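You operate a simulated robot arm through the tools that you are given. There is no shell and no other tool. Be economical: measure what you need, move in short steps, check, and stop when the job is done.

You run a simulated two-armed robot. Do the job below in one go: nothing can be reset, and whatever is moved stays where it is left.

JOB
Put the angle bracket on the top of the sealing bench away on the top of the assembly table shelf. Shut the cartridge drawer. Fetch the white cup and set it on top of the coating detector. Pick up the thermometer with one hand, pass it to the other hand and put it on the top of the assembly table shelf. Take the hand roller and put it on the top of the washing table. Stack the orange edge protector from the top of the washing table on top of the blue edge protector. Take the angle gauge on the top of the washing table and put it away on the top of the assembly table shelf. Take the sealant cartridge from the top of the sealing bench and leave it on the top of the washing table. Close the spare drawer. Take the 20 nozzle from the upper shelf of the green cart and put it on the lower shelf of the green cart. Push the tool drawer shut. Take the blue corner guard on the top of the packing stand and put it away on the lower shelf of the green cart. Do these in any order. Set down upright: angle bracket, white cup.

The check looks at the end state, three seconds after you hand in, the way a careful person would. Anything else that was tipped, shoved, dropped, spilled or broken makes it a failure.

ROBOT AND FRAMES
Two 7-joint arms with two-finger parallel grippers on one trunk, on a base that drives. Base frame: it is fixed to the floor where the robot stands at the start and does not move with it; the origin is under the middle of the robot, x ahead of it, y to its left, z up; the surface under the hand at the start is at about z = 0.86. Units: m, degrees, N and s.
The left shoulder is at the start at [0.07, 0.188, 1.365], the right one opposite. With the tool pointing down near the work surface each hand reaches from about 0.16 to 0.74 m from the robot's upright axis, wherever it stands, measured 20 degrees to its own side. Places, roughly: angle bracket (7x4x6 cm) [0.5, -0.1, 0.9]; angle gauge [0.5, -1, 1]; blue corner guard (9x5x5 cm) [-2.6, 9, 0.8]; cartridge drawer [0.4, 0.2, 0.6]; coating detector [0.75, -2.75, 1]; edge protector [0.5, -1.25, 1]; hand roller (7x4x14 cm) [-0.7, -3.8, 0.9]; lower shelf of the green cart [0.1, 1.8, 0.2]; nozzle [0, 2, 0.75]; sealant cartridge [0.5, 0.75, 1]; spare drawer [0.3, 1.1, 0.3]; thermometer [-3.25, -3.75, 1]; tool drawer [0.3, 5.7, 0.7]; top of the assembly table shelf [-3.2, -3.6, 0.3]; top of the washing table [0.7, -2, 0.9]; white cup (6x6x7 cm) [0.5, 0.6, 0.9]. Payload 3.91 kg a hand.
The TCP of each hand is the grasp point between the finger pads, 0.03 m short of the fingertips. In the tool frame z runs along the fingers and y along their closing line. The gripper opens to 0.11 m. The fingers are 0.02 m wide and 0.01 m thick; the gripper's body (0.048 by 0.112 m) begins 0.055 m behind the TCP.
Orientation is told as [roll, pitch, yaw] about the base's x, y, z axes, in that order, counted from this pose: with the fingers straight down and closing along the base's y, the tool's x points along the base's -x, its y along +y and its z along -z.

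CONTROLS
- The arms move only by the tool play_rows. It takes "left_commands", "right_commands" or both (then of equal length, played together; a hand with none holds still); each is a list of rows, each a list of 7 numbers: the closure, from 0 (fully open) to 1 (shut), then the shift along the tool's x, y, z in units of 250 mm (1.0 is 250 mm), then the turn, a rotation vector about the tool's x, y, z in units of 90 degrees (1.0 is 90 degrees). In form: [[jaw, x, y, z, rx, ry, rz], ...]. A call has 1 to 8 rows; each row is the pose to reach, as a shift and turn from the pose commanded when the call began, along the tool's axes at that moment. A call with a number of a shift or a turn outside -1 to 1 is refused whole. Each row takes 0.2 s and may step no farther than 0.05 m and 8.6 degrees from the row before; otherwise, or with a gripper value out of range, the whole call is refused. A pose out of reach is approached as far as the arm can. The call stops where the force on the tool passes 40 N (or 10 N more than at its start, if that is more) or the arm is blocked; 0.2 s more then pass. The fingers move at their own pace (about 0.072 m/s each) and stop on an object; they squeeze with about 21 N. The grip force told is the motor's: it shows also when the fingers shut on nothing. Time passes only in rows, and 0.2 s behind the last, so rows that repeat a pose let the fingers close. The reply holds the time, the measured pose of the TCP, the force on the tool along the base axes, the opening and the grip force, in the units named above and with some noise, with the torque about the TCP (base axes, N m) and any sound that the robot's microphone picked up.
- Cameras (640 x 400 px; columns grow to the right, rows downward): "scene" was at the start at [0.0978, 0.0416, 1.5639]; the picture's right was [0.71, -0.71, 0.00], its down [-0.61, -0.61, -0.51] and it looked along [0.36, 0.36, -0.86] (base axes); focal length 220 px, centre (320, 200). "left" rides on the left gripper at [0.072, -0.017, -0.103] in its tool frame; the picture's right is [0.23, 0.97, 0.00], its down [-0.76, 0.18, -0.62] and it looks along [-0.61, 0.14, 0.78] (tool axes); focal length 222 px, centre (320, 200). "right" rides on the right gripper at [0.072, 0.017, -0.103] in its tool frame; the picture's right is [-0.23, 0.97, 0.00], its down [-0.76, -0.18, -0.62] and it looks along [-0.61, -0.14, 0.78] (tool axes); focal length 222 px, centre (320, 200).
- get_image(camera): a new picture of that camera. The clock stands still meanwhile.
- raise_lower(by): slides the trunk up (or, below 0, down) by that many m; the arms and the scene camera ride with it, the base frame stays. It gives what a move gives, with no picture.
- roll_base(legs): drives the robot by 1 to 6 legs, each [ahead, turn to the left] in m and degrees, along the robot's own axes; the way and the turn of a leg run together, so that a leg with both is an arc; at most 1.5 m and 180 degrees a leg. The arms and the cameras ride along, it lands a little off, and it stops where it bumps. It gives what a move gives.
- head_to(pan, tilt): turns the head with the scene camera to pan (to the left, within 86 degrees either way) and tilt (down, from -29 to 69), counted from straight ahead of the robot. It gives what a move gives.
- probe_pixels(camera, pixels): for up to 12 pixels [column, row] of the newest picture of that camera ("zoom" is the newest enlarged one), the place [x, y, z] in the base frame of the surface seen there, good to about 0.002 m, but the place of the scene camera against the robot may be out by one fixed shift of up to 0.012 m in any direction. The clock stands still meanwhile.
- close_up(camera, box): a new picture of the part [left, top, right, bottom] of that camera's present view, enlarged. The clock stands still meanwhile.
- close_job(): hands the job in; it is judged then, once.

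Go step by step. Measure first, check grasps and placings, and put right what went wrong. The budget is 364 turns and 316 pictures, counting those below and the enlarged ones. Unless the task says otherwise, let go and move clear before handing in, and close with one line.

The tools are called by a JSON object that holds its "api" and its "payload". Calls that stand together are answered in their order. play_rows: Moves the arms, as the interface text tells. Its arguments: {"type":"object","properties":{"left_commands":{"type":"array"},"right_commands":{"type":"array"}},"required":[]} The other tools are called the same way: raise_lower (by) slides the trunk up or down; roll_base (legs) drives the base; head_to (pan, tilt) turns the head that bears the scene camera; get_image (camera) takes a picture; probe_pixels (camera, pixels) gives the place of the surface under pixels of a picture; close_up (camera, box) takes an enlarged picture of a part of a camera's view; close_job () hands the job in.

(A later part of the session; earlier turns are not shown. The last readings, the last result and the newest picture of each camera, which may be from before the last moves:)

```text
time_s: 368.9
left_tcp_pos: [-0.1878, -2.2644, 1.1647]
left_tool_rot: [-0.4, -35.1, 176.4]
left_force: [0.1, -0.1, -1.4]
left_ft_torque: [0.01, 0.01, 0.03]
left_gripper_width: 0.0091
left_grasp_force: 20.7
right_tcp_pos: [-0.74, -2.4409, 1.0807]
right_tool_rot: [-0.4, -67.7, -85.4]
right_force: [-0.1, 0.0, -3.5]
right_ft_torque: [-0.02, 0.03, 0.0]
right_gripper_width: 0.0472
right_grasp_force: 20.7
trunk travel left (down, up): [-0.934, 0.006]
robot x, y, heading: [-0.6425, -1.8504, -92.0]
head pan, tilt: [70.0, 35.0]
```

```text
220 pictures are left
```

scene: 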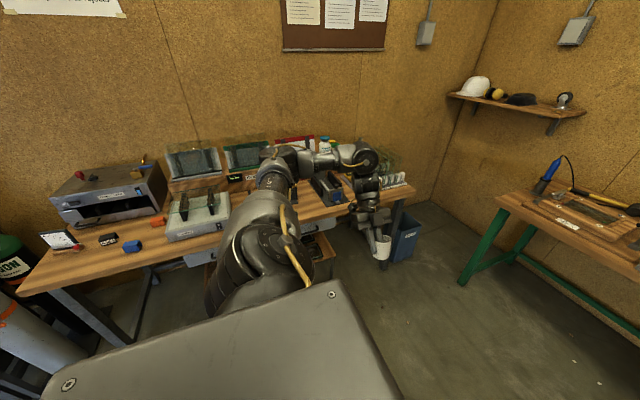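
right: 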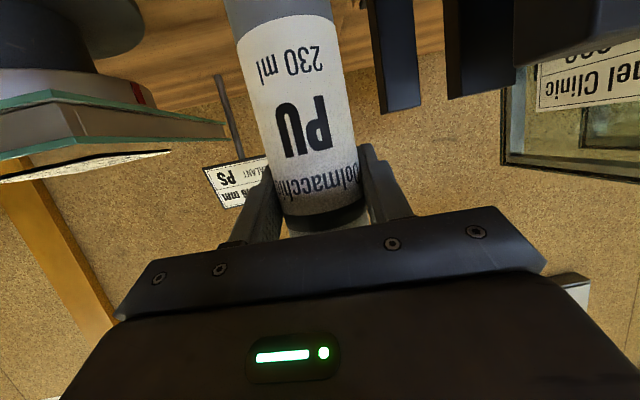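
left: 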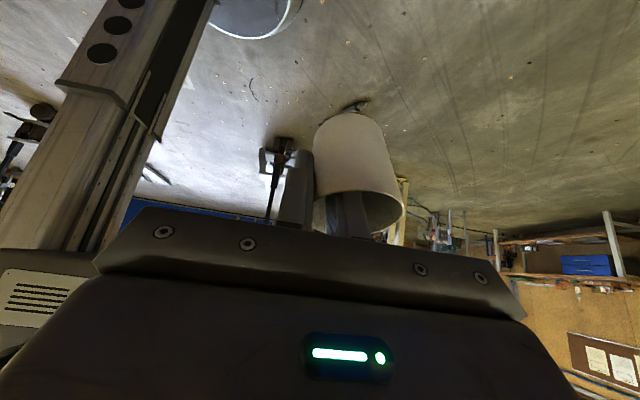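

Turning to face the washing table and looking at it.

{"api": "roll_base", "payload": {"legs": [[0, 92]]}}

{"api": "head_to", "payload": {"pan": 0, "tilt": 38}}

{"api": "get_image", "payload": {"camera": "scene"}}

{"api": "head_to", "payload": {"pan": -35, "tilt": 38}}

{"api": "get_image", "payload": {"camera": "scene"}}

```text
time_s: 373.4
left_tcp_pos: [-0.2763, -1.3588, 1.1634]
left_tool_rot: [-0.4, -35.1, -87.8]
left_force: [-0.2, 0.1, -0.2]
left_ft_torque: [-0.01, 0.03, -0.01]
left_gripper_width: 0.0088
left_grasp_force: 21.2
right_tcp_pos: [-0.0444, -1.8898, 1.081]
right_tool_rot: [-0.5, -67.7, 10.3]
right_force: [0.2, -1.0, -2.5]
right_ft_torque: [-0.02, 0.02, 0.01]
right_gripper_width: 0.0472
right_grasp_force: 21.1
trunk travel left (down, up): [-0.934, 0.006]
robot x, y, heading: [-0.643, -1.8499, 3.9]
head pan, tilt: [70.0, 35.0]
```

```text
time_s: 374.8
left_tcp_pos: [-0.2773, -1.3585, 1.1637]
left_tool_rot: [-0.4, -35.1, -87.7]
left_force: [0.6, 0.2, -1.1]
left_ft_torque: [0.02, 0.03, 0.02]
left_gripper_width: 0.0088
left_grasp_force: 21.0
right_tcp_pos: [-0.0459, -1.8896, 1.0808]
right_tool_rot: [-0.6, -67.7, 10.4]
right_force: [-0.7, 0.2, -2.0]
right_ft_torque: [-0.02, 0.03, 0.0]
right_gripper_width: 0.0473
right_grasp_force: 21.4
trunk travel left (down, up): [-0.934, 0.006]
robot x, y, heading: [-0.6394, -1.8508, 3.7]
head pan, tilt: [0.0, 38.0]
```

```text
219 pictures are left
```

scene: 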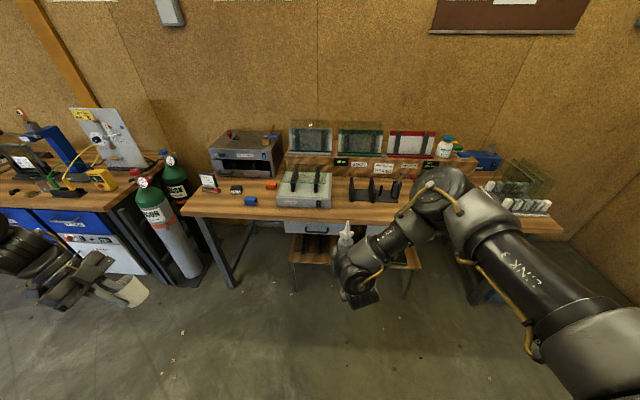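

```text
time_s: 375.8
left_tcp_pos: [-0.277, -1.358, 1.1641]
left_tool_rot: [-0.4, -35.1, -87.8]
left_force: [0.7, 0.4, -1.3]
left_ft_torque: [0.0, -0.02, 0.01]
left_gripper_width: 0.0088
left_grasp_force: 21.1
right_tcp_pos: [-0.0448, -1.8883, 1.0809]
right_tool_rot: [-0.5, -67.7, 10.4]
right_force: [0.0, -0.3, -2.8]
right_ft_torque: [0.02, 0.0, 0.02]
right_gripper_width: 0.0472
right_grasp_force: 20.9
trunk travel left (down, up): [-0.934, 0.006]
robot x, y, heading: [-0.6397, -1.8517, 3.9]
head pan, tilt: [-35.0, 38.0]
```

```text
218 pictures are left
```

scene: 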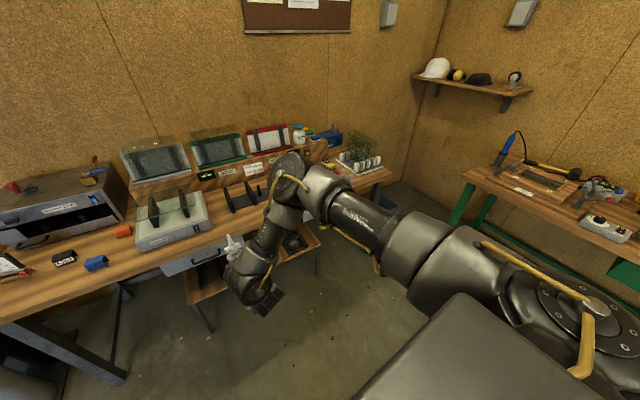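

Looking closer at the right end for the coating detector and measuring table spots.

{"api": "close_up", "payload": {"camera": "scene", "box": [230, 100, 420, 220]}}

{"api": "probe_pixels", "payload": {"camera": "scene", "pixels": [[330, 135], [325, 140], [95, 262], [64, 257], [123, 230], [300, 175], [220, 225], [130, 285], [345, 185], [365, 160], [245, 205], [20, 262]]}}

```text
3.33 times, centred on (325, 160) of scene
```

zoom: 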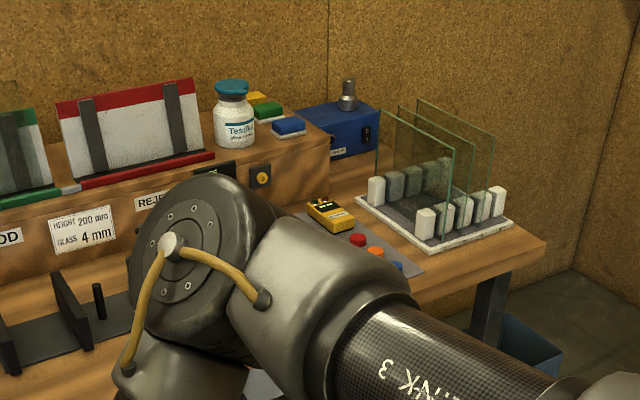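

```text
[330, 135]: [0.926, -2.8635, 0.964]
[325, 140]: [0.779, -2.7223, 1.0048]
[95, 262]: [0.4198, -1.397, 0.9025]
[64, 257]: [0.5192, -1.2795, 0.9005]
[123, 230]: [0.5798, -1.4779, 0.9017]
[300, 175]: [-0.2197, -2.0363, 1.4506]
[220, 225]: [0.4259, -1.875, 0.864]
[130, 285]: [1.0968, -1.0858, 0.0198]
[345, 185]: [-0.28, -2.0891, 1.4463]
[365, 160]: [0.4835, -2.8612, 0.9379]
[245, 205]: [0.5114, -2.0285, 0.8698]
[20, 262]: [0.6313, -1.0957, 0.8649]
```

Need a nearer look at the right end (coating detector label). Driving to y≈−2.6.

{"api": "roll_base", "payload": {"legs": [[0, -94], [0.75, 0], [0, 88], [0.15, 0]]}}

{"api": "head_to", "payload": {"pan": 0, "tilt": 35}}

{"api": "get_image", "payload": {"camera": "scene"}}

{"api": "close_up", "payload": {"camera": "scene", "box": [220, 80, 480, 240]}}

```text
time_s: 388.6
left_tcp_pos: [-0.0849, -2.1663, 1.1636]
left_tool_rot: [-0.2, -35.0, -96.3]
left_force: [0.7, 0.0, 0.3]
left_ft_torque: [0.03, -0.04, -0.01]
left_gripper_width: 0.008
left_grasp_force: 20.9
right_tcp_pos: [0.0654, -2.7264, 1.0825]
right_tool_rot: [-0.6, -67.8, 1.8]
right_force: [-0.5, 0.7, -3.1]
right_ft_torque: [-0.03, 0.05, -0.01]
right_gripper_width: 0.0474
right_grasp_force: 21.1
trunk travel left (down, up): [-0.934, 0.006]
robot x, y, heading: [-0.5167, -2.5986, -4.3]
head pan, tilt: [-35.0, 38.0]
```

```text
time_s: 389.6
left_tcp_pos: [-0.0825, -2.1647, 1.1639]
left_tool_rot: [-0.5, -35.1, -96.3]
left_force: [-0.5, 0.8, -0.3]
left_ft_torque: [-0.01, 0.03, -0.02]
left_gripper_width: 0.0081
left_grasp_force: 21.0
right_tcp_pos: [0.0675, -2.7256, 1.0802]
right_tool_rot: [-0.5, -67.6, 1.8]
right_force: [0.1, 0.2, -2.9]
right_ft_torque: [-0.03, 0.0, 0.05]
right_gripper_width: 0.0473
right_grasp_force: 21.2
trunk travel left (down, up): [-0.934, 0.006]
robot x, y, heading: [-0.5143, -2.5961, -4.3]
head pan, tilt: [0.0, 35.0]
```

```text
216 pictures are left
```

scene: 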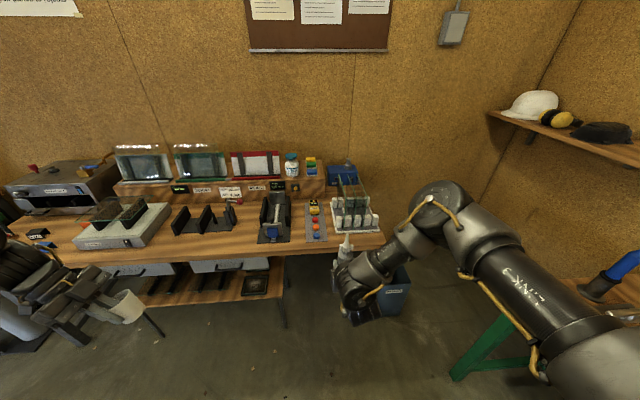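

```text
2.46 times, centred on (350, 160) of scene
```

zoom: 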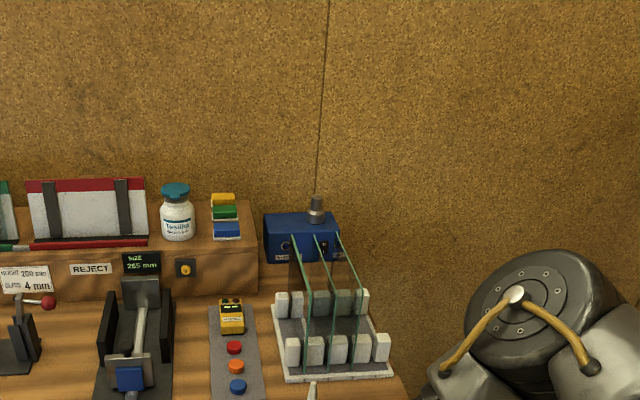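

{"api": "close_up", "payload": {"camera": "scene", "box": [300, 155, 364, 195]}}

{"api": "probe_pixels", "payload": {"camera": "zoom", "pixels": [[300, 100], [450, 120], [350, 150], [350, 80], [500, 60], [60, 150]]}}

{"api": "close_up", "payload": {"camera": "scene", "box": [290, 190, 340, 250]}}

{"api": "probe_pixels", "payload": {"camera": "scene", "pixels": [[314, 203], [314, 211], [318, 225], [308, 240], [322, 240], [340, 225], [275, 230], [228, 240], [185, 225], [230, 220], [260, 245], [205, 240]]}}

{"api": "get_image", "payload": {"camera": "left"}}

```text
10.00 times, centred on (332, 175) of scene
```

zoom: 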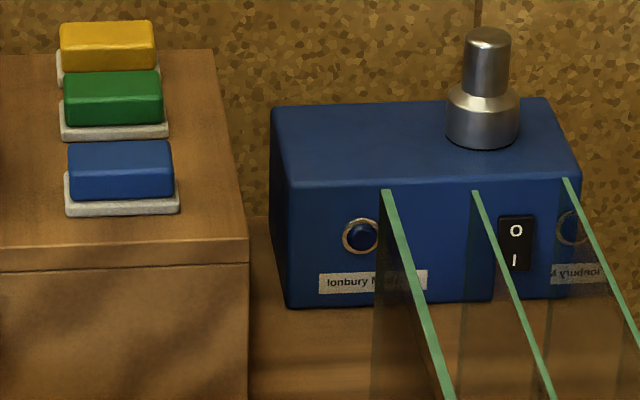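

```text
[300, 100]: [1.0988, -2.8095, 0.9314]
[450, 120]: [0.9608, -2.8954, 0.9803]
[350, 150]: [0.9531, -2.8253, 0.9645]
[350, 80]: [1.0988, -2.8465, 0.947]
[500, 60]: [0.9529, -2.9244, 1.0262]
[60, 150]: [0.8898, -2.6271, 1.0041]
```

```text
6.67 times, centred on (315, 220) of scene
```

zoom: 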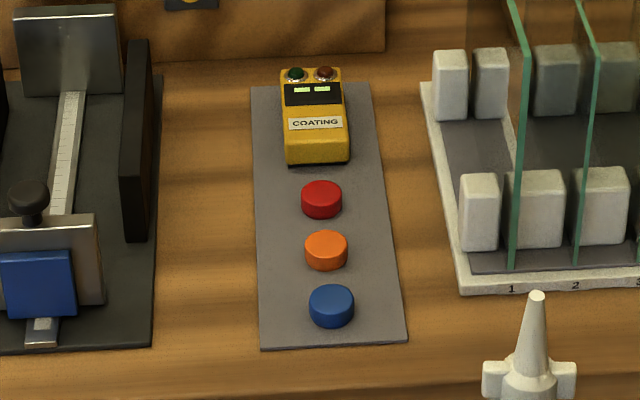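

```text
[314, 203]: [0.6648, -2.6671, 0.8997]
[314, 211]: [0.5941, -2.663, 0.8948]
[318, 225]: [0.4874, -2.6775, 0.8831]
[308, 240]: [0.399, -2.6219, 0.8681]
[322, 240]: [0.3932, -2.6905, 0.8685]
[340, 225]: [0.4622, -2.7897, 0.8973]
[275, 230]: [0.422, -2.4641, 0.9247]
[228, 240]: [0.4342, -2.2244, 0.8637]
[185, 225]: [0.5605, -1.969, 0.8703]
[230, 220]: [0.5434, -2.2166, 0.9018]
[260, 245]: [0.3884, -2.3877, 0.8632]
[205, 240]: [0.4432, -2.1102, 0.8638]
```

```text
212 pictures are left
```

left: 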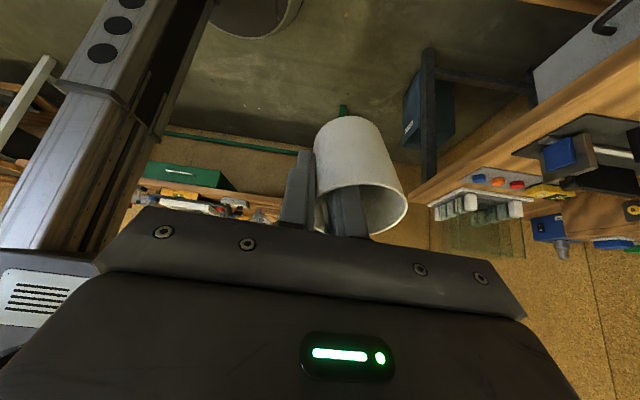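

"COATING" is the yellow meter at (0.55–0.69,−2.66), top z≈0.90. First the cartridge: I'll stand it on free table area near (0.43,−2.28). Driving there.

{"api": "roll_base", "payload": {"legs": [[0, 50], [0.5, 0], [0, -47]]}}

{"api": "head_to", "payload": {"pan": -10, "tilt": 50}}

{"api": "get_image", "payload": {"camera": "scene"}}

{"api": "get_image", "payload": {"camera": "right"}}

```text
time_s: 396.9
left_tcp_pos: [0.2475, -1.7925, 1.1624]
left_tool_rot: [-0.4, -35.0, -93.5]
left_force: [-0.8, -0.3, -0.6]
left_ft_torque: [0.0, 0.0, -0.05]
left_gripper_width: 0.0077
left_grasp_force: 21.1
right_tcp_pos: [0.4266, -2.3436, 1.0788]
right_tool_rot: [-0.5, -67.7, 5.0]
right_force: [0.5, 0.0, -3.4]
right_ft_torque: [0.01, -0.01, 0.03]
right_gripper_width: 0.0472
right_grasp_force: 21.0
trunk travel left (down, up): [-0.934, 0.006]
robot x, y, heading: [-0.1654, -2.2495, -1.5]
head pan, tilt: [0.0, 35.0]
```

```text
time_s: 397.6
left_tcp_pos: [0.2478, -1.7936, 1.1635]
left_tool_rot: [-0.3, -35.2, -93.4]
left_force: [0.3, -0.3, 0.4]
left_ft_torque: [0.01, 0.02, -0.03]
left_gripper_width: 0.0073
left_grasp_force: 20.7
right_tcp_pos: [0.4267, -2.345, 1.0798]
right_tool_rot: [-0.5, -67.6, 4.8]
right_force: [-1.2, -0.3, -3.3]
right_ft_torque: [-0.02, 0.04, 0.02]
right_gripper_width: 0.0472
right_grasp_force: 21.0
trunk travel left (down, up): [-0.934, 0.006]
robot x, y, heading: [-0.1674, -2.2494, -1.4]
head pan, tilt: [-10.0, 50.0]
```

```text
211 pictures are left
```

scene: 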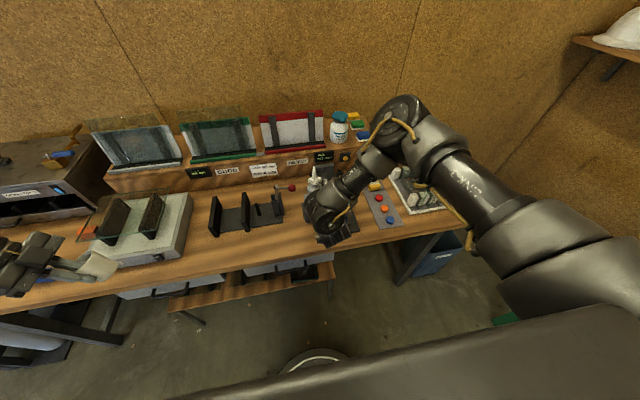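

```text
210 pictures are left
```

right: 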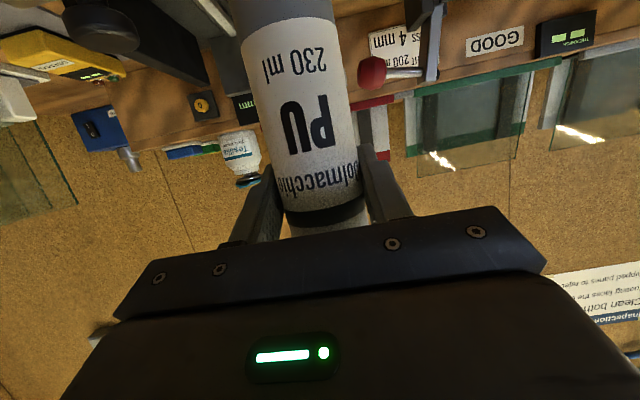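

Probing the free patch left of the tube before setting it down.

{"api": "probe_pixels", "payload": {"camera": "scene", "pixels": [[290, 240], [270, 245], [250, 250], [280, 215], [245, 228], [320, 245], [270, 255], [210, 235], [345, 240]]}}

```text
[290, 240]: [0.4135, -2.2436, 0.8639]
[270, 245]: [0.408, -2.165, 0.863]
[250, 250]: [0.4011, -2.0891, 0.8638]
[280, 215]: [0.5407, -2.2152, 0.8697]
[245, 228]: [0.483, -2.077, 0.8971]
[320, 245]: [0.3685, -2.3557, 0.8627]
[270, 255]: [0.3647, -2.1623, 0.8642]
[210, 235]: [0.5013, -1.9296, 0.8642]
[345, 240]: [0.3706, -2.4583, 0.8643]
```

Patch at (0.43,−2.26) is clear. Shifting the tube there and lowering.

{"api": "play_rows", "payload": {"right_commands": [[1, 0, 0.16, 0, 0, 0, 0], [1, 0, 0.33, 0, 0, 0, 0], [1, 0, 0.33, 0, 0, 0, 0]]}}

{"api": "raise_lower", "payload": {"by": -0.1}}

{"api": "get_image", "payload": {"camera": "right"}}

```text
time_s: 398.4
left_tcp_pos: [0.2467, -1.7948, 1.1644]
left_tool_rot: [-0.4, -35.0, -93.3]
left_force: [0.7, -0.7, -0.2]
left_ft_torque: [-0.01, 0.02, -0.01]
left_gripper_width: 0.0077
left_grasp_force: 20.9
right_tcp_pos: [0.4164, -2.2622, 1.0784]
right_tool_rot: [-0.5, -67.6, 4.7]
right_force: [0.0, -1.4, -1.8]
right_ft_torque: [0.02, -0.01, 0.03]
right_gripper_width: 0.0476
right_grasp_force: 21.0
trunk travel left (down, up): [-0.934, 0.006]
robot x, y, heading: [-0.1618, -2.2496, -1.2]
head pan, tilt: [-10.0, 50.0]
```

```text
time_s: 399.8
left_tcp_pos: [0.2466, -1.7938, 1.0635]
left_tool_rot: [-0.5, -35.0, -93.4]
left_force: [0.8, 0.0, -0.5]
left_ft_torque: [-0.01, -0.01, 0.01]
left_gripper_width: 0.0074
left_grasp_force: 21.5
right_tcp_pos: [0.4169, -2.2633, 0.9785]
right_tool_rot: [-0.5, -67.7, 4.7]
right_force: [1.3, 0.0, -3.4]
right_ft_torque: [0.0, 0.05, 0.02]
right_gripper_width: 0.0477
right_grasp_force: 21.2
trunk travel left (down, up): [-0.834, 0.106]
robot x, y, heading: [-0.1665, -2.2491, -1.4]
head pan, tilt: [-10.0, 50.0]
```

```text
209 pictures are left
```

right: 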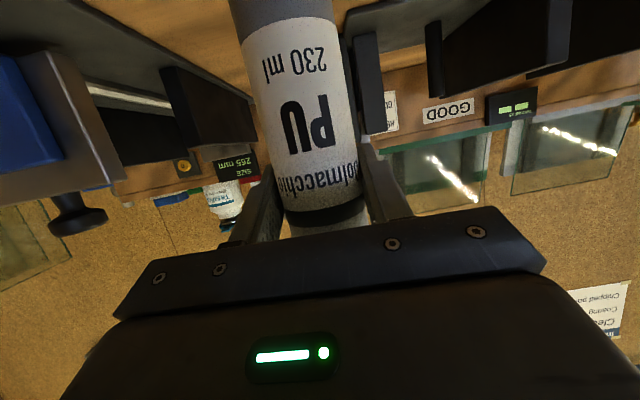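

Bottom is ~8 mm above table. Easing down with force watch, releasing.

{"api": "play_rows", "payload": {"right_commands": [[1, 0.014, 0, 0.006, 0, 0, 0], [1, 0.028, 0, 0.011, 0, 0, 0], [1, 0.028, 0, 0.011, 0, 0, 0]]}}

```text
time_s: 400.6
left_tcp_pos: [0.2479, -1.792, 1.0638]
left_tool_rot: [-0.4, -35.1, -93.4]
left_force: [-0.2, 0.5, -0.4]
left_ft_torque: [-0.01, 0.02, -0.01]
left_gripper_width: 0.0075
left_grasp_force: 21.3
right_tcp_pos: [0.4173, -2.2638, 0.9721]
right_tool_rot: [-0.5, -67.5, 4.8]
right_force: [-0.6, -0.5, -3.5]
right_ft_torque: [-0.02, 0.03, 0.02]
right_gripper_width: 0.0474
right_grasp_force: 20.7
trunk travel left (down, up): [-0.834, 0.106]
robot x, y, heading: [-0.1665, -2.2455, -1.4]
head pan, tilt: [-10.0, 50.0]
```

{"api": "play_rows", "payload": {"right_commands": [[1, 0.007, 0, 0.003, 0, 0, 0], [1, 0.015, 0, 0.006, 0, 0, 0], [1, 0.015, 0, 0.006, 0, 0, 0]]}}

```text
time_s: 401.4
left_tcp_pos: [0.2452, -1.792, 1.0644]
left_tool_rot: [-0.4, -35.1, -93.4]
left_force: [0.4, 0.1, -0.6]
left_ft_torque: [0.04, 0.0, 0.01]
left_gripper_width: 0.0075
left_grasp_force: 20.9
right_tcp_pos: [0.4154, -2.2625, 0.9697]
right_tool_rot: [-0.6, -67.9, 4.8]
right_force: [-0.8, 1.0, 8.4]
right_ft_torque: [0.16, -0.27, 0.06]
right_gripper_width: 0.047
right_grasp_force: 20.8
trunk travel left (down, up): [-0.834, 0.106]
robot x, y, heading: [-0.1617, -2.247, -1.6]
head pan, tilt: [-10.0, 50.0]
```

Contact made (+8 N). Releasing and backing out.

{"api": "play_rows", "payload": {"right_commands": [[0.5, 0, 0, 0, 0, 0, 0], [0.25, 0, 0, 0, 0, 0, 0], [0.25, 0, 0, 0, 0, 0, 0], [0.25, 0, 0, 0, 0, 0, 0]]}}

{"api": "roll_base", "payload": {"legs": [[-0.25, 0]]}}

{"api": "get_image", "payload": {"camera": "right"}}

{"api": "get_image", "payload": {"camera": "left"}}

```text
time_s: 402.4
left_tcp_pos: [0.2459, -1.7937, 1.0644]
left_tool_rot: [-0.3, -35.2, -93.4]
left_force: [1.0, 0.8, -1.2]
left_ft_torque: [-0.02, 0.01, -0.04]
left_gripper_width: 0.0073
left_grasp_force: 21.4
right_tcp_pos: [0.4179, -2.2626, 0.9684]
right_tool_rot: [-0.6, -67.8, 4.8]
right_force: [-0.2, -0.1, 0.8]
right_ft_torque: [-0.01, 0.01, -0.02]
right_gripper_width: 0.0826
right_grasp_force: 0.1
trunk travel left (down, up): [-0.834, 0.106]
robot x, y, heading: [-0.1633, -2.2502, -1.3]
head pan, tilt: [-10.0, 50.0]
```

```text
time_s: 404.2
left_tcp_pos: [-0.0086, -1.7848, 1.0623]
left_tool_rot: [-0.4, -35.1, -92.8]
left_force: [0.0, -0.3, -0.5]
left_ft_torque: [-0.04, 0.02, 0.02]
left_gripper_width: 0.0072
left_grasp_force: 21.1
right_tcp_pos: [0.1675, -2.2515, 0.9693]
right_tool_rot: [-0.6, -67.6, 5.3]
right_force: [0.1, 0.2, 0.6]
right_ft_torque: [0.03, 0.02, 0.01]
right_gripper_width: 0.0828
right_grasp_force: 0.1
trunk travel left (down, up): [-0.834, 0.106]
robot x, y, heading: [-0.4152, -2.242, -1.1]
head pan, tilt: [-10.0, 50.0]
```

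```text
208 pictures are left
```

right: 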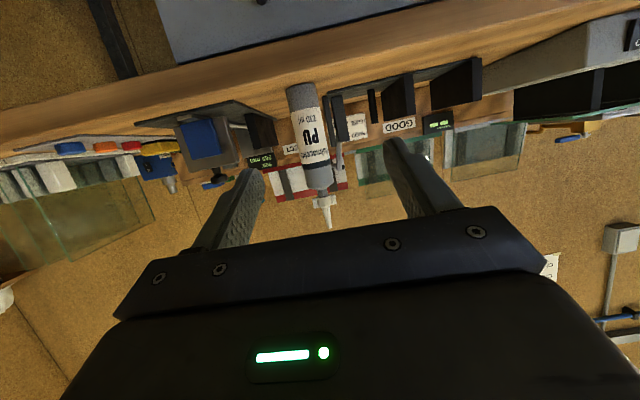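

```text
207 pictures are left
```

left: 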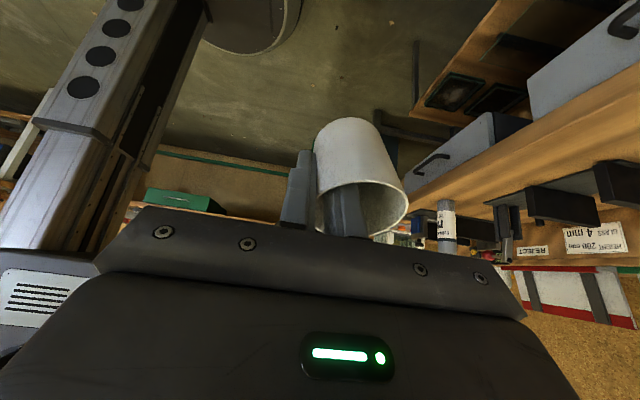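

Cartridge stands on the table. Measuring the cup's tilt in the left hand.

{"api": "close_up", "payload": {"camera": "left", "box": [290, 105, 430, 245]}}

{"api": "probe_pixels", "payload": {"camera": "zoom", "pixels": [[400, 150], [260, 60], [330, 80], [220, 160], [330, 160], [450, 190], [260, 260], [340, 240], [420, 280], [480, 330], [470, 360], [200, 120]]}}

```text
2.86 times, centred on (360, 175) of left
```

zoom: 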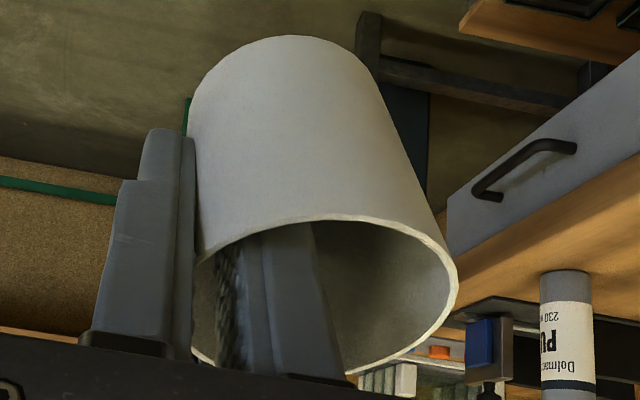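

```text
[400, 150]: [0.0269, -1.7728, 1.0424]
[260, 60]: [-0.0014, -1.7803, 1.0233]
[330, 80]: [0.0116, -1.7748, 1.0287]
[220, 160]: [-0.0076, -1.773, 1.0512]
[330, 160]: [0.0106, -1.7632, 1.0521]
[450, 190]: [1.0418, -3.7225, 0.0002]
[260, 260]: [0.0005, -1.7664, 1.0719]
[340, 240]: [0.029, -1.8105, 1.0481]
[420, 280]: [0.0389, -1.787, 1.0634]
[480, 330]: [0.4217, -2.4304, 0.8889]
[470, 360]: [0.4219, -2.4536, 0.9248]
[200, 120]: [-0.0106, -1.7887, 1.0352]
```

Cup has settled nearly parallel to the fingers (leaning ≈26° toward +y). I rotate the hand 27° back so the cup is upright, then re-measure.

{"api": "play_rows", "payload": {"left_commands": [[1, 0, 0, 0, 0, 0.08, 0], [1, 0, 0, 0, 0, 0.16, 0], [1, 0, 0, 0, 0, 0.24, 0], [1, 0, 0, 0, 0, 0.31, 0], [1, 0, 0, 0, 0, 0.31, 0]]}}

{"api": "close_up", "payload": {"camera": "left", "box": [290, 105, 430, 245]}}

{"api": "probe_pixels", "payload": {"camera": "zoom", "pixels": [[400, 150], [260, 60], [330, 80], [220, 160], [330, 160], [290, 120], [260, 240], [340, 200], [400, 200], [200, 120], [370, 80], [230, 100]]}}

```text
time_s: 405.4
left_tcp_pos: [-0.0092, -1.7831, 1.0629]
left_tool_rot: [-0.3, -7.1, -93.0]
left_force: [-0.2, -1.3, -0.3]
left_ft_torque: [0.0, 0.03, 0.0]
left_gripper_width: 0.0071
left_grasp_force: 20.7
right_tcp_pos: [0.1658, -2.2509, 0.9667]
right_tool_rot: [-0.6, -67.7, 5.5]
right_force: [-0.6, -0.6, -0.4]
right_ft_torque: [0.05, -0.05, -0.01]
right_gripper_width: 0.0825
right_grasp_force: 0.0
trunk travel left (down, up): [-0.834, 0.106]
robot x, y, heading: [-0.4142, -2.2414, -1.2]
head pan, tilt: [-10.0, 50.0]
```

```text
2.86 times, centred on (360, 175) of left
```

zoom: 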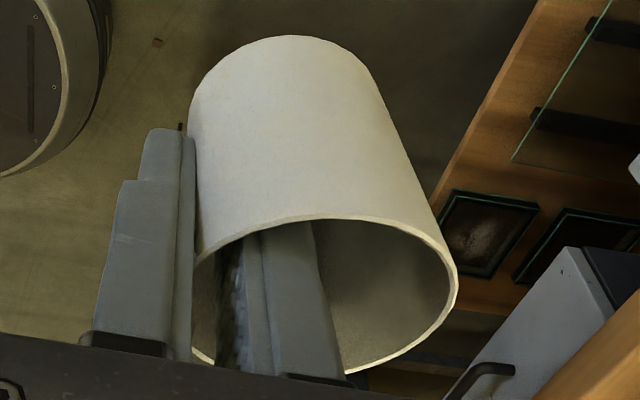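

```text
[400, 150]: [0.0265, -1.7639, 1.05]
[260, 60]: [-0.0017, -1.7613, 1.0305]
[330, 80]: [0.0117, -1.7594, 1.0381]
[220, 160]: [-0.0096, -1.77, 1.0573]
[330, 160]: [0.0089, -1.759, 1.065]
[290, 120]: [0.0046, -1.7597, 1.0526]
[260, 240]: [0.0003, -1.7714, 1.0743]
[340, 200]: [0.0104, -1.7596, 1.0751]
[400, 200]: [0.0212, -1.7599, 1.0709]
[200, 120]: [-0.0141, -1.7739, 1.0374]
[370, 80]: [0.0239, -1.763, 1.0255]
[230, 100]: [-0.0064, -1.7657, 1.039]
```

Wall is now vertical within ~2–4°, good. Folding the right arm up and out of the way, then driving to the coating detector.

{"api": "play_rows", "payload": {"right_commands": [[0, 0.0, -0.05, -0.12, 0, 0.094, 0], [0, 0.0, -0.1, -0.24, 0, 0.188, 0], [0, 0.0, -0.15, -0.36, 0, 0.28, 0], [0, 0.0, -0.2, -0.48, 0, 0.375, 0], [0, 0.0, -0.25, -0.6, 0, 0.47, 0], [0, 0.0, -0.3, -0.72, 0, 0.56, 0], [0, 0.0, -0.35, -0.84, 0, 0.655, 0], [0, 0.0, -0.4, -0.96, 0, 0.75, 0]]}}

{"api": "raise_lower", "payload": {"by": 0.1}}

{"api": "roll_base", "payload": {"legs": [[0, -88], [0.5, 0], [0, 89]]}}

{"api": "head_to", "payload": {"pan": 0, "tilt": 48}}

{"api": "get_image", "payload": {"camera": "scene"}}

```text
time_s: 407.2
left_tcp_pos: [-0.0086, -1.7848, 1.0653]
left_tool_rot: [-0.3, -7.2, -93.2]
left_force: [-0.6, 1.3, 1.3]
left_ft_torque: [0.03, 0.0, -0.01]
left_gripper_width: 0.0071
left_grasp_force: 20.7
right_tcp_pos: [-0.0492, -2.3712, 1.0601]
right_tool_rot: [-0.2, -0.1, 4.7]
right_force: [0.6, 0.3, -0.7]
right_ft_torque: [0.04, 0.0, 0.04]
right_gripper_width: 0.1099
right_grasp_force: 0.1
trunk travel left (down, up): [-0.834, 0.106]
robot x, y, heading: [-0.4113, -2.2451, -0.8]
head pan, tilt: [-10.0, 50.0]
```

```text
time_s: 408.5
left_tcp_pos: [-0.009, -1.783, 1.1633]
left_tool_rot: [-0.3, -7.3, -92.9]
left_force: [-0.6, 0.7, 0.4]
left_ft_torque: [0.01, 0.02, 0.02]
left_gripper_width: 0.0069
left_grasp_force: 21.0
right_tcp_pos: [-0.0479, -2.3704, 1.1613]
right_tool_rot: [-0.2, -0.2, 4.8]
right_force: [0.3, 1.0, -0.2]
right_ft_torque: [0.03, -0.02, 0.0]
right_gripper_width: 0.1102
right_grasp_force: 0.2
trunk travel left (down, up): [-0.934, 0.006]
robot x, y, heading: [-0.4102, -2.2453, -1.1]
head pan, tilt: [-10.0, 50.0]
```

```text
time_s: 419.0
left_tcp_pos: [-0.0093, -2.2739, 1.1638]
left_tool_rot: [-0.3, -7.2, -90.0]
left_force: [-0.4, -0.2, -0.5]
left_ft_torque: [0.02, 0.01, -0.01]
left_gripper_width: 0.0061
left_grasp_force: 21.3
right_tcp_pos: [-0.0168, -2.8613, 1.1618]
right_tool_rot: [-0.2, -0.2, 7.8]
right_force: [-0.5, 0.1, 0.4]
right_ft_torque: [-0.01, -0.01, -0.01]
right_gripper_width: 0.1103
right_grasp_force: 0.0
trunk travel left (down, up): [-0.934, 0.006]
robot x, y, heading: [-0.3895, -2.7547, 2.0]
head pan, tilt: [-10.0, 50.0]
```

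```text
time_s: 419.7
left_tcp_pos: [-0.0089, -2.2734, 1.1634]
left_tool_rot: [-0.3, -7.2, -89.9]
left_force: [0.1, 0.0, 0.0]
left_ft_torque: [-0.03, 0.01, -0.01]
left_gripper_width: 0.0064
left_grasp_force: 20.7
right_tcp_pos: [-0.0173, -2.8618, 1.1601]
right_tool_rot: [-0.2, -0.2, 7.9]
right_force: [0.4, -0.7, -0.7]
right_ft_torque: [0.04, 0.01, 0.0]
right_gripper_width: 0.1102
right_grasp_force: 0.0
trunk travel left (down, up): [-0.934, 0.006]
robot x, y, heading: [-0.39, -2.7577, 1.8]
head pan, tilt: [0.0, 48.0]
```

```text
204 pictures are left
```

scene: 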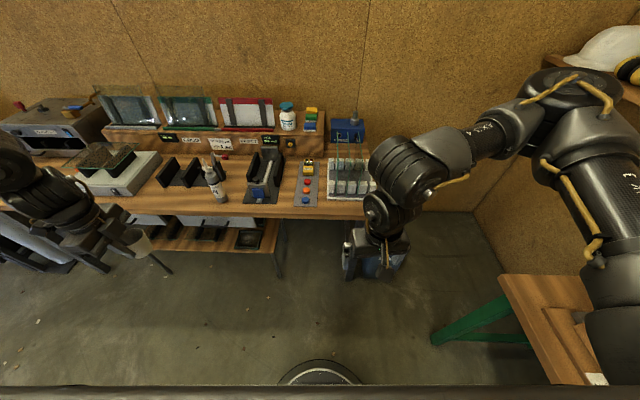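

Driving ahead 0.3, then bringing the cup over in front of the detector.

{"api": "play_rows", "payload": {"left_commands": [[1, -0.16, 0, 0.02, 0, 0, 0], [1, -0.33, 0, 0.04, 0, 0, 0], [1, -0.5, 0, 0.06, 0, 0, 0], [1, -0.66, 0, 0.08, 0, 0, 0], [1, -0.83, 0, 0.1, 0, 0, 0], [1, -0.98, 0, 0.12, 0, 0, 0]]}}

{"api": "play_rows", "payload": {"left_commands": [[1, -0.16, 0.05, 0.02, 0, 0, 0], [1, -0.33, 0.1, 0.04, 0, 0, 0], [1, -0.5, 0.15, 0.06, 0, 0, 0], [1, -0.5, 0.15, 0.06, 0, 0, 0]]}}

{"api": "roll_base", "payload": {"legs": [[0.28, 0]]}}

{"api": "get_image", "payload": {"camera": "left"}}

{"api": "get_image", "payload": {"camera": "scene"}}

```text
time_s: 421.1
left_tcp_pos: [-0.0073, -2.522, 1.1656]
left_tool_rot: [-0.3, -7.1, -89.9]
left_force: [0.0, -0.6, -0.4]
left_ft_torque: [0.01, 0.03, -0.02]
left_gripper_width: 0.0063
left_grasp_force: 21.2
right_tcp_pos: [-0.0162, -2.8632, 1.161]
right_tool_rot: [-0.1, -0.2, 7.8]
right_force: [-0.3, -0.1, 0.3]
right_ft_torque: [0.04, -0.03, 0.01]
right_gripper_width: 0.11
right_grasp_force: 0.2
trunk travel left (down, up): [-0.934, 0.006]
robot x, y, heading: [-0.3919, -2.7511, 2.3]
head pan, tilt: [0.0, 48.0]
```

```text
time_s: 422.1
left_tcp_pos: [0.0295, -2.6418, 1.1649]
left_tool_rot: [-0.3, -7.3, -90.0]
left_force: [-0.1, 0.6, -0.6]
left_ft_torque: [0.04, -0.03, 0.0]
left_gripper_width: 0.0061
left_grasp_force: 21.1
right_tcp_pos: [-0.0174, -2.8596, 1.1607]
right_tool_rot: [-0.3, -0.1, 7.9]
right_force: [-0.5, 0.2, -0.7]
right_ft_torque: [0.0, 0.03, 0.0]
right_gripper_width: 0.1099
right_grasp_force: 0.0
trunk travel left (down, up): [-0.934, 0.006]
robot x, y, heading: [-0.3911, -2.7531, 1.9]
head pan, tilt: [0.0, 48.0]
```

```text
time_s: 424.0
left_tcp_pos: [0.2935, -2.6339, 1.1644]
left_tool_rot: [-0.1, -7.2, -89.8]
left_force: [0.1, 0.9, -0.6]
left_ft_torque: [-0.01, -0.04, 0.01]
left_gripper_width: 0.0061
left_grasp_force: 21.1
right_tcp_pos: [0.2477, -2.8496, 1.1611]
right_tool_rot: [-0.2, -0.2, 8.1]
right_force: [0.1, 0.4, 0.5]
right_ft_torque: [0.0, -0.01, -0.04]
right_gripper_width: 0.1099
right_grasp_force: 0.1
trunk travel left (down, up): [-0.934, 0.006]
robot x, y, heading: [-0.1253, -2.7457, 2.5]
head pan, tilt: [0.0, 48.0]
```

```text
203 pictures are left
```

left: 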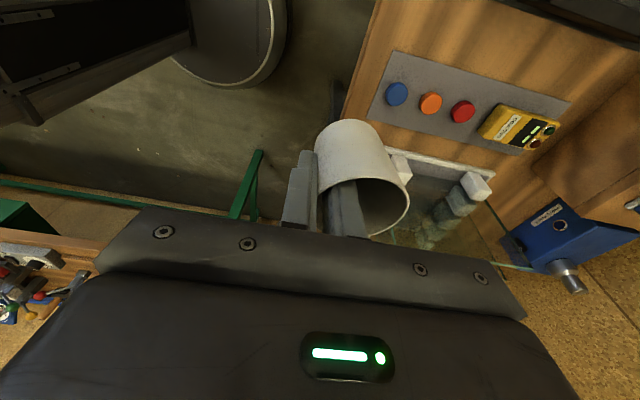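

```text
202 pictures are left
```

scene: 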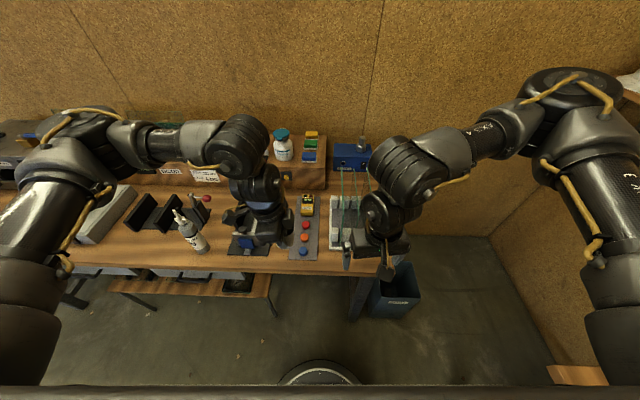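

Detector visible in the left wrist view at (515,127). Zooming and probing its top.

{"api": "close_up", "payload": {"camera": "left", "box": [460, 90, 580, 170]}}

{"api": "probe_pixels", "payload": {"camera": "zoom", "pixels": [[250, 90], [160, 190], [230, 200], [300, 150], [340, 180], [420, 220], [400, 270], [480, 180], [440, 150], [120, 230], [250, 130], [300, 250]]}}

```text
5.00 times, centred on (520, 130) of left
```

zoom: 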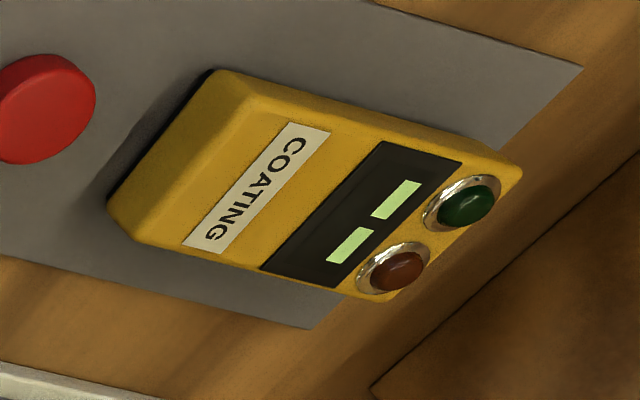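

```text
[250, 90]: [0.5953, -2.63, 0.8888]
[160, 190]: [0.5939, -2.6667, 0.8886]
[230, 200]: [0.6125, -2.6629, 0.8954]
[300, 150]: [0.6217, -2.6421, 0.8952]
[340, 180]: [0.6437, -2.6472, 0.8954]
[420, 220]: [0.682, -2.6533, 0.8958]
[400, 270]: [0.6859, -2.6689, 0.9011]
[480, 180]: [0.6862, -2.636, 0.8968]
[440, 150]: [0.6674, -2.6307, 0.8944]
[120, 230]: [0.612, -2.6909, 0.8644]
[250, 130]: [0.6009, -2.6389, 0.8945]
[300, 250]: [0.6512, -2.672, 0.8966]
```

Detector top: z 0.895, x 0.598–0.67 flat, y −2.625..−2.68. Re-measuring the cup pose in hand.

{"api": "close_up", "payload": {"camera": "left", "box": [290, 105, 430, 245]}}

{"api": "probe_pixels", "payload": {"camera": "zoom", "pixels": [[400, 150], [330, 80], [220, 160], [330, 160], [290, 60], [340, 200], [400, 200], [200, 120], [370, 80], [430, 200], [290, 220], [240, 100]]}}

```text
2.86 times, centred on (360, 175) of left
```

zoom: 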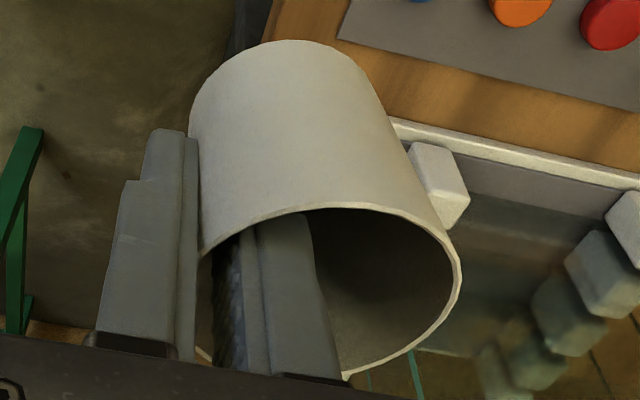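

```text
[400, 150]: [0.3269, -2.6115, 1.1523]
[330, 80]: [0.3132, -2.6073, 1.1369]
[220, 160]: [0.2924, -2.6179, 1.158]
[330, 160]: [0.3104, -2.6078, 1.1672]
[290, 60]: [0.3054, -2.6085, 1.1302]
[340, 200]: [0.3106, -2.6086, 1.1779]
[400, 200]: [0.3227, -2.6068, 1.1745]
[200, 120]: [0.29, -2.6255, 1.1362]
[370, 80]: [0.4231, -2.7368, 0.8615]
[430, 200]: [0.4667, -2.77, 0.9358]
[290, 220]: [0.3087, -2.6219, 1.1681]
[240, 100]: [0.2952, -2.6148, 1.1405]
```

Cup vertical, axis at TCP +(0.0205, 0), bottom 0.0464 below TCP. Driving 0.12 closer, then moving over the detector.

{"api": "roll_base", "payload": {"legs": [[0.12, -2]]}}

{"api": "play_rows", "payload": {"left_commands": [[1, 0, 0.15, 0, 0, 0, 0], [1, 0, 0.3, 0, 0, 0, 0], [1, -0.02, 0.45, 0, 0, 0, 0], [1, -0.04, 0.6, 0, 0, 0, 0], [1, -0.06, 0.75, 0, 0, 0, 0], [1, -0.06, 0.75, 0, 0, 0, 0]]}}

{"api": "get_image", "payload": {"camera": "left"}}

```text
time_s: 425.2
left_tcp_pos: [0.4086, -2.6459, 1.1685]
left_tool_rot: [0.4, -7.2, -92.3]
left_force: [-0.9, -0.2, 0.6]
left_ft_torque: [-0.01, -0.02, 0.02]
left_gripper_width: 0.006
left_grasp_force: 20.9
right_tcp_pos: [0.3533, -2.8609, 1.1652]
right_tool_rot: [-0.3, -0.9, 6.0]
right_force: [-1.0, 0.9, 0.8]
right_ft_torque: [-0.01, -0.06, 0.03]
right_gripper_width: 0.1104
right_grasp_force: 0.0
trunk travel left (down, up): [-0.934, 0.006]
robot x, y, heading: [0.0022, -2.7407, 0.1]
head pan, tilt: [0.0, 48.0]
```

```text
time_s: 426.6
left_tcp_pos: [0.6055, -2.6678, 1.1685]
left_tool_rot: [-0.1, -7.1, -92.1]
left_force: [0.4, 0.5, 0.1]
left_ft_torque: [-0.01, 0.02, 0.01]
left_gripper_width: 0.0058
left_grasp_force: 20.4
right_tcp_pos: [0.3616, -2.8625, 1.1625]
right_tool_rot: [-0.3, -0.3, 6.0]
right_force: [-0.7, -0.3, -0.1]
right_ft_torque: [0.0, -0.03, -0.03]
right_gripper_width: 0.11
right_grasp_force: 0.0
trunk travel left (down, up): [-0.934, 0.006]
robot x, y, heading: [-0.0033, -2.738, -0.0]
head pan, tilt: [0.0, 48.0]
```

```text
199 pictures are left
```

left: 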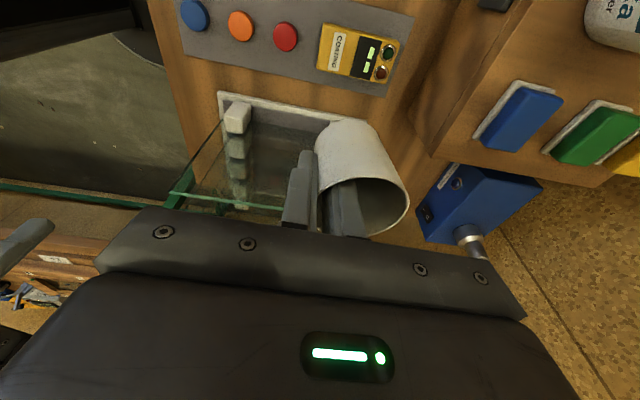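

Aligning over the detector and descending most of the way.

{"api": "play_rows", "payload": {"left_commands": [[1, 0.03, 0.034, 0.1, 0, 0, 0], [1, 0.06, 0.034, 0.25, 0, 0, 0], [1, 0.09, 0.034, 0.4, 0, 0, 0], [1, 0.12, 0.034, 0.55, 0, 0, 0], [1, 0.153, 0.034, 0.698, 0, 0, 0], [1, 0.153, 0.034, 0.698, 0, 0, 0]]}}

{"api": "get_image", "payload": {"camera": "left"}}

{"api": "get_image", "payload": {"camera": "scene"}}

```text
time_s: 428.1
left_tcp_pos: [0.6107, -2.6512, 0.9875]
left_tool_rot: [-0.2, -7.2, -92.1]
left_force: [-0.5, 0.1, -1.0]
left_ft_torque: [0.01, 0.01, 0.01]
left_gripper_width: 0.0053
left_grasp_force: 21.2
right_tcp_pos: [0.3638, -2.8619, 1.1615]
right_tool_rot: [-0.2, -0.3, 6.0]
right_force: [-0.1, 0.8, -0.4]
right_ft_torque: [-0.01, 0.0, 0.02]
right_gripper_width: 0.1099
right_grasp_force: 0.1
trunk travel left (down, up): [-0.934, 0.006]
robot x, y, heading: [-0.0029, -2.7411, -0.2]
head pan, tilt: [0.0, 48.0]
```

```text
198 pictures are left
```

left: 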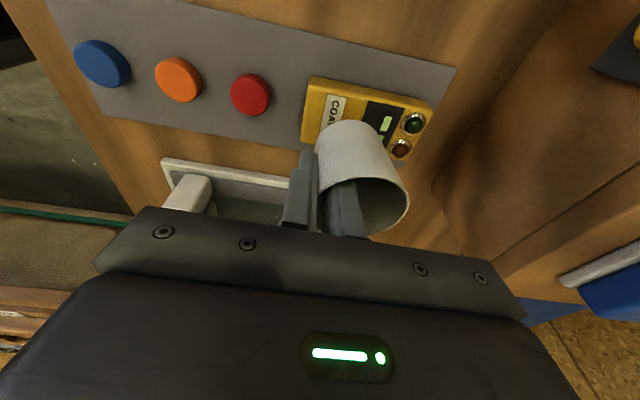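

```text
197 pictures are left
```

scene: 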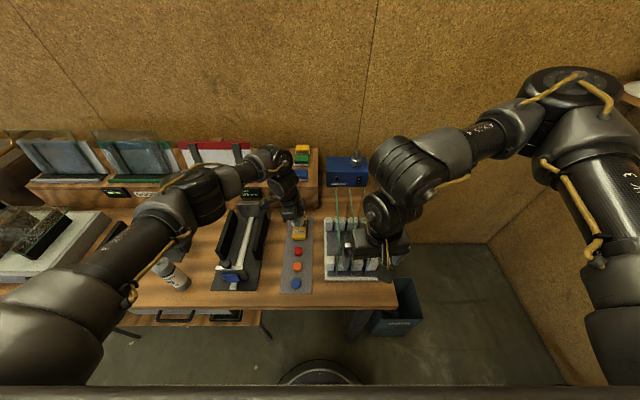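

Cup is above the meter. Descending 0.038, then checking.

{"api": "play_rows", "payload": {"left_commands": [[1, 0.01, 0.0, 0.08, 0, 0, 0], [1, 0.019, 0.0, 0.15, 0, 0, 0], [1, 0.019, 0.0, 0.15, 0, 0, 0]]}}

{"api": "close_up", "payload": {"camera": "left", "box": [260, 60, 480, 245]}}

{"api": "probe_pixels", "payload": {"camera": "zoom", "pixels": [[250, 170], [220, 200], [300, 180], [300, 230], [260, 250], [210, 260], [340, 220], [160, 130], [260, 150]]}}

```text
time_s: 428.9
left_tcp_pos: [0.6128, -2.6519, 0.9508]
left_tool_rot: [-0.2, -7.2, -92.1]
left_force: [0.7, -0.2, 0.1]
left_ft_torque: [0.02, -0.05, 0.01]
left_gripper_width: 0.0058
left_grasp_force: 21.1
right_tcp_pos: [0.3623, -2.8611, 1.1611]
right_tool_rot: [-0.1, -0.2, 6.0]
right_force: [-0.5, 0.0, 0.2]
right_ft_torque: [-0.01, 0.02, 0.01]
right_gripper_width: 0.11
right_grasp_force: 0.0
trunk travel left (down, up): [-0.934, 0.006]
robot x, y, heading: [-0.0024, -2.7416, 0.1]
head pan, tilt: [0.0, 48.0]
```

```text
2.16 times, centred on (370, 152) of left
```

zoom: 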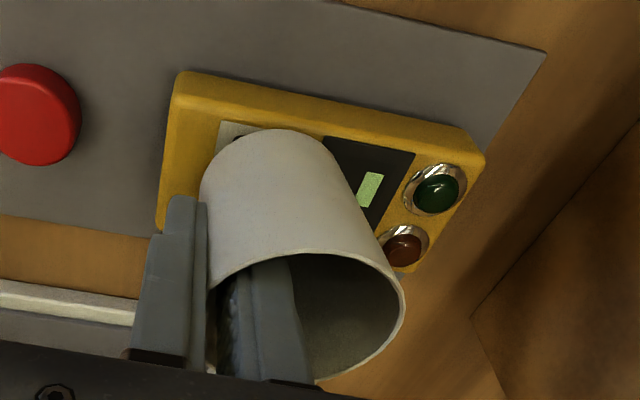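

```text
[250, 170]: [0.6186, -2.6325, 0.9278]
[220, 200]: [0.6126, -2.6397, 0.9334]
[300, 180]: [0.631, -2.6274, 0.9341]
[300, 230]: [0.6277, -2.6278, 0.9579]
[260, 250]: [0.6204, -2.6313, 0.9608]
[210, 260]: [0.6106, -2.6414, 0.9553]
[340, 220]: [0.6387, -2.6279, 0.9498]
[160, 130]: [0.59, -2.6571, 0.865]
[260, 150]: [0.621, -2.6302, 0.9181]
```

Cup centre (0.635,−2.655) is right over the flat top. Final lowering in small steps.

{"api": "play_rows", "payload": {"left_commands": [[1, 0.0015, 0, 0.012, 0, 0, 0], [1, 0.003, 0, 0.024, 0, 0, 0], [1, 0.004, 0, 0.032, 0, 0, 0], [1, 0.004, 0, 0.032, 0, 0, 0]]}}

```text
time_s: 429.9
left_tcp_pos: [0.6133, -2.6514, 0.9443]
left_tool_rot: [-0.1, -7.2, -91.9]
left_force: [-0.1, 2.2, 12.9]
left_ft_torque: [-0.01, -0.61, 0.1]
left_gripper_width: 0.0054
left_grasp_force: 21.3
right_tcp_pos: [0.3625, -2.862, 1.1619]
right_tool_rot: [-0.2, -0.3, 5.9]
right_force: [0.9, 0.4, 0.1]
right_ft_torque: [0.04, -0.02, 0.01]
right_gripper_width: 0.1099
right_grasp_force: 0.0
trunk travel left (down, up): [-0.934, 0.006]
robot x, y, heading: [-0.0069, -2.7425, -0.0]
head pan, tilt: [0.0, 48.0]
```

Contact (13 N). Opening slightly, then lifting straight up.

{"api": "play_rows", "payload": {"left_commands": [[1, 0, 0, -0.004, 0, 0, 0], [0.8, 0, 0, -0.004, 0, 0, 0], [0.75, 0, 0, -0.004, 0, 0, 0], [0.75, 0, 0, -0.004, 0, 0, 0]]}}

{"api": "get_image", "payload": {"camera": "left"}}

```text
time_s: 430.9
left_tcp_pos: [0.6137, -2.652, 0.9437]
left_tool_rot: [-0.2, -7.2, -92.1]
left_force: [0.0, 0.4, 0.6]
left_ft_torque: [0.02, 0.0, -0.01]
left_gripper_width: 0.0275
left_grasp_force: 0.1
right_tcp_pos: [0.3635, -2.8615, 1.1616]
right_tool_rot: [-0.2, -0.3, 6.1]
right_force: [0.0, 0.4, 0.3]
right_ft_torque: [0.0, 0.02, -0.02]
right_gripper_width: 0.1097
right_grasp_force: 0.0
trunk travel left (down, up): [-0.934, 0.006]
robot x, y, heading: [-0.0048, -2.7424, 0.4]
head pan, tilt: [0.0, 48.0]
```

```text
195 pictures are left
```

left: 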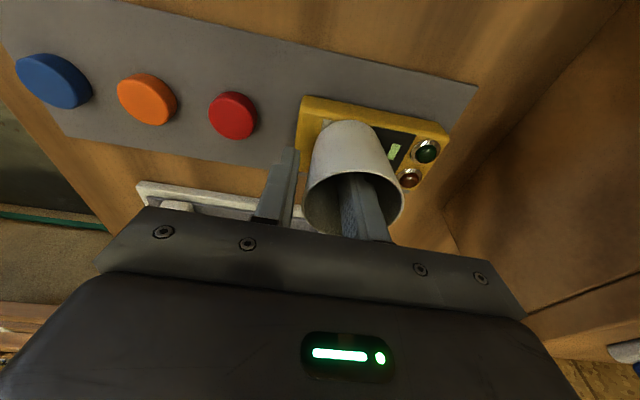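

Released; the cup stands on the meter. Lifting straight up.

{"api": "play_rows", "payload": {"left_commands": [[0.75, -0.01, 0, -0.08, 0, 0, 0], [0.75, -0.025, 0, -0.2, 0, 0, 0], [0.75, -0.05, 0, -0.39, 0, 0, 0], [0.75, -0.07, 0, -0.58, 0, 0, 0], [0.75, -0.1, 0, -0.78, 0, 0, 0]]}}

{"api": "get_image", "payload": {"camera": "left"}}

```text
refused: row 5 steps farther than a row can; nothing moved
```

```text
194 pictures are left
```

left: 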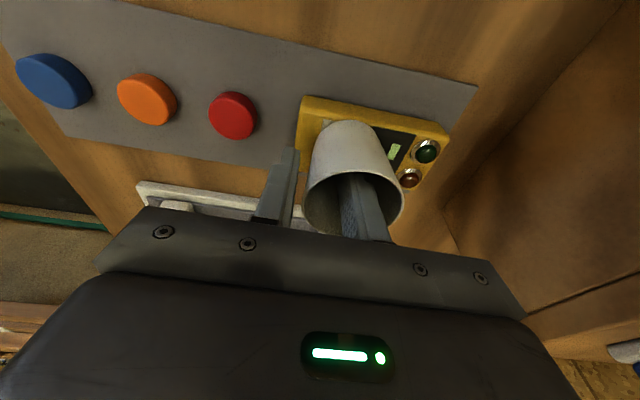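

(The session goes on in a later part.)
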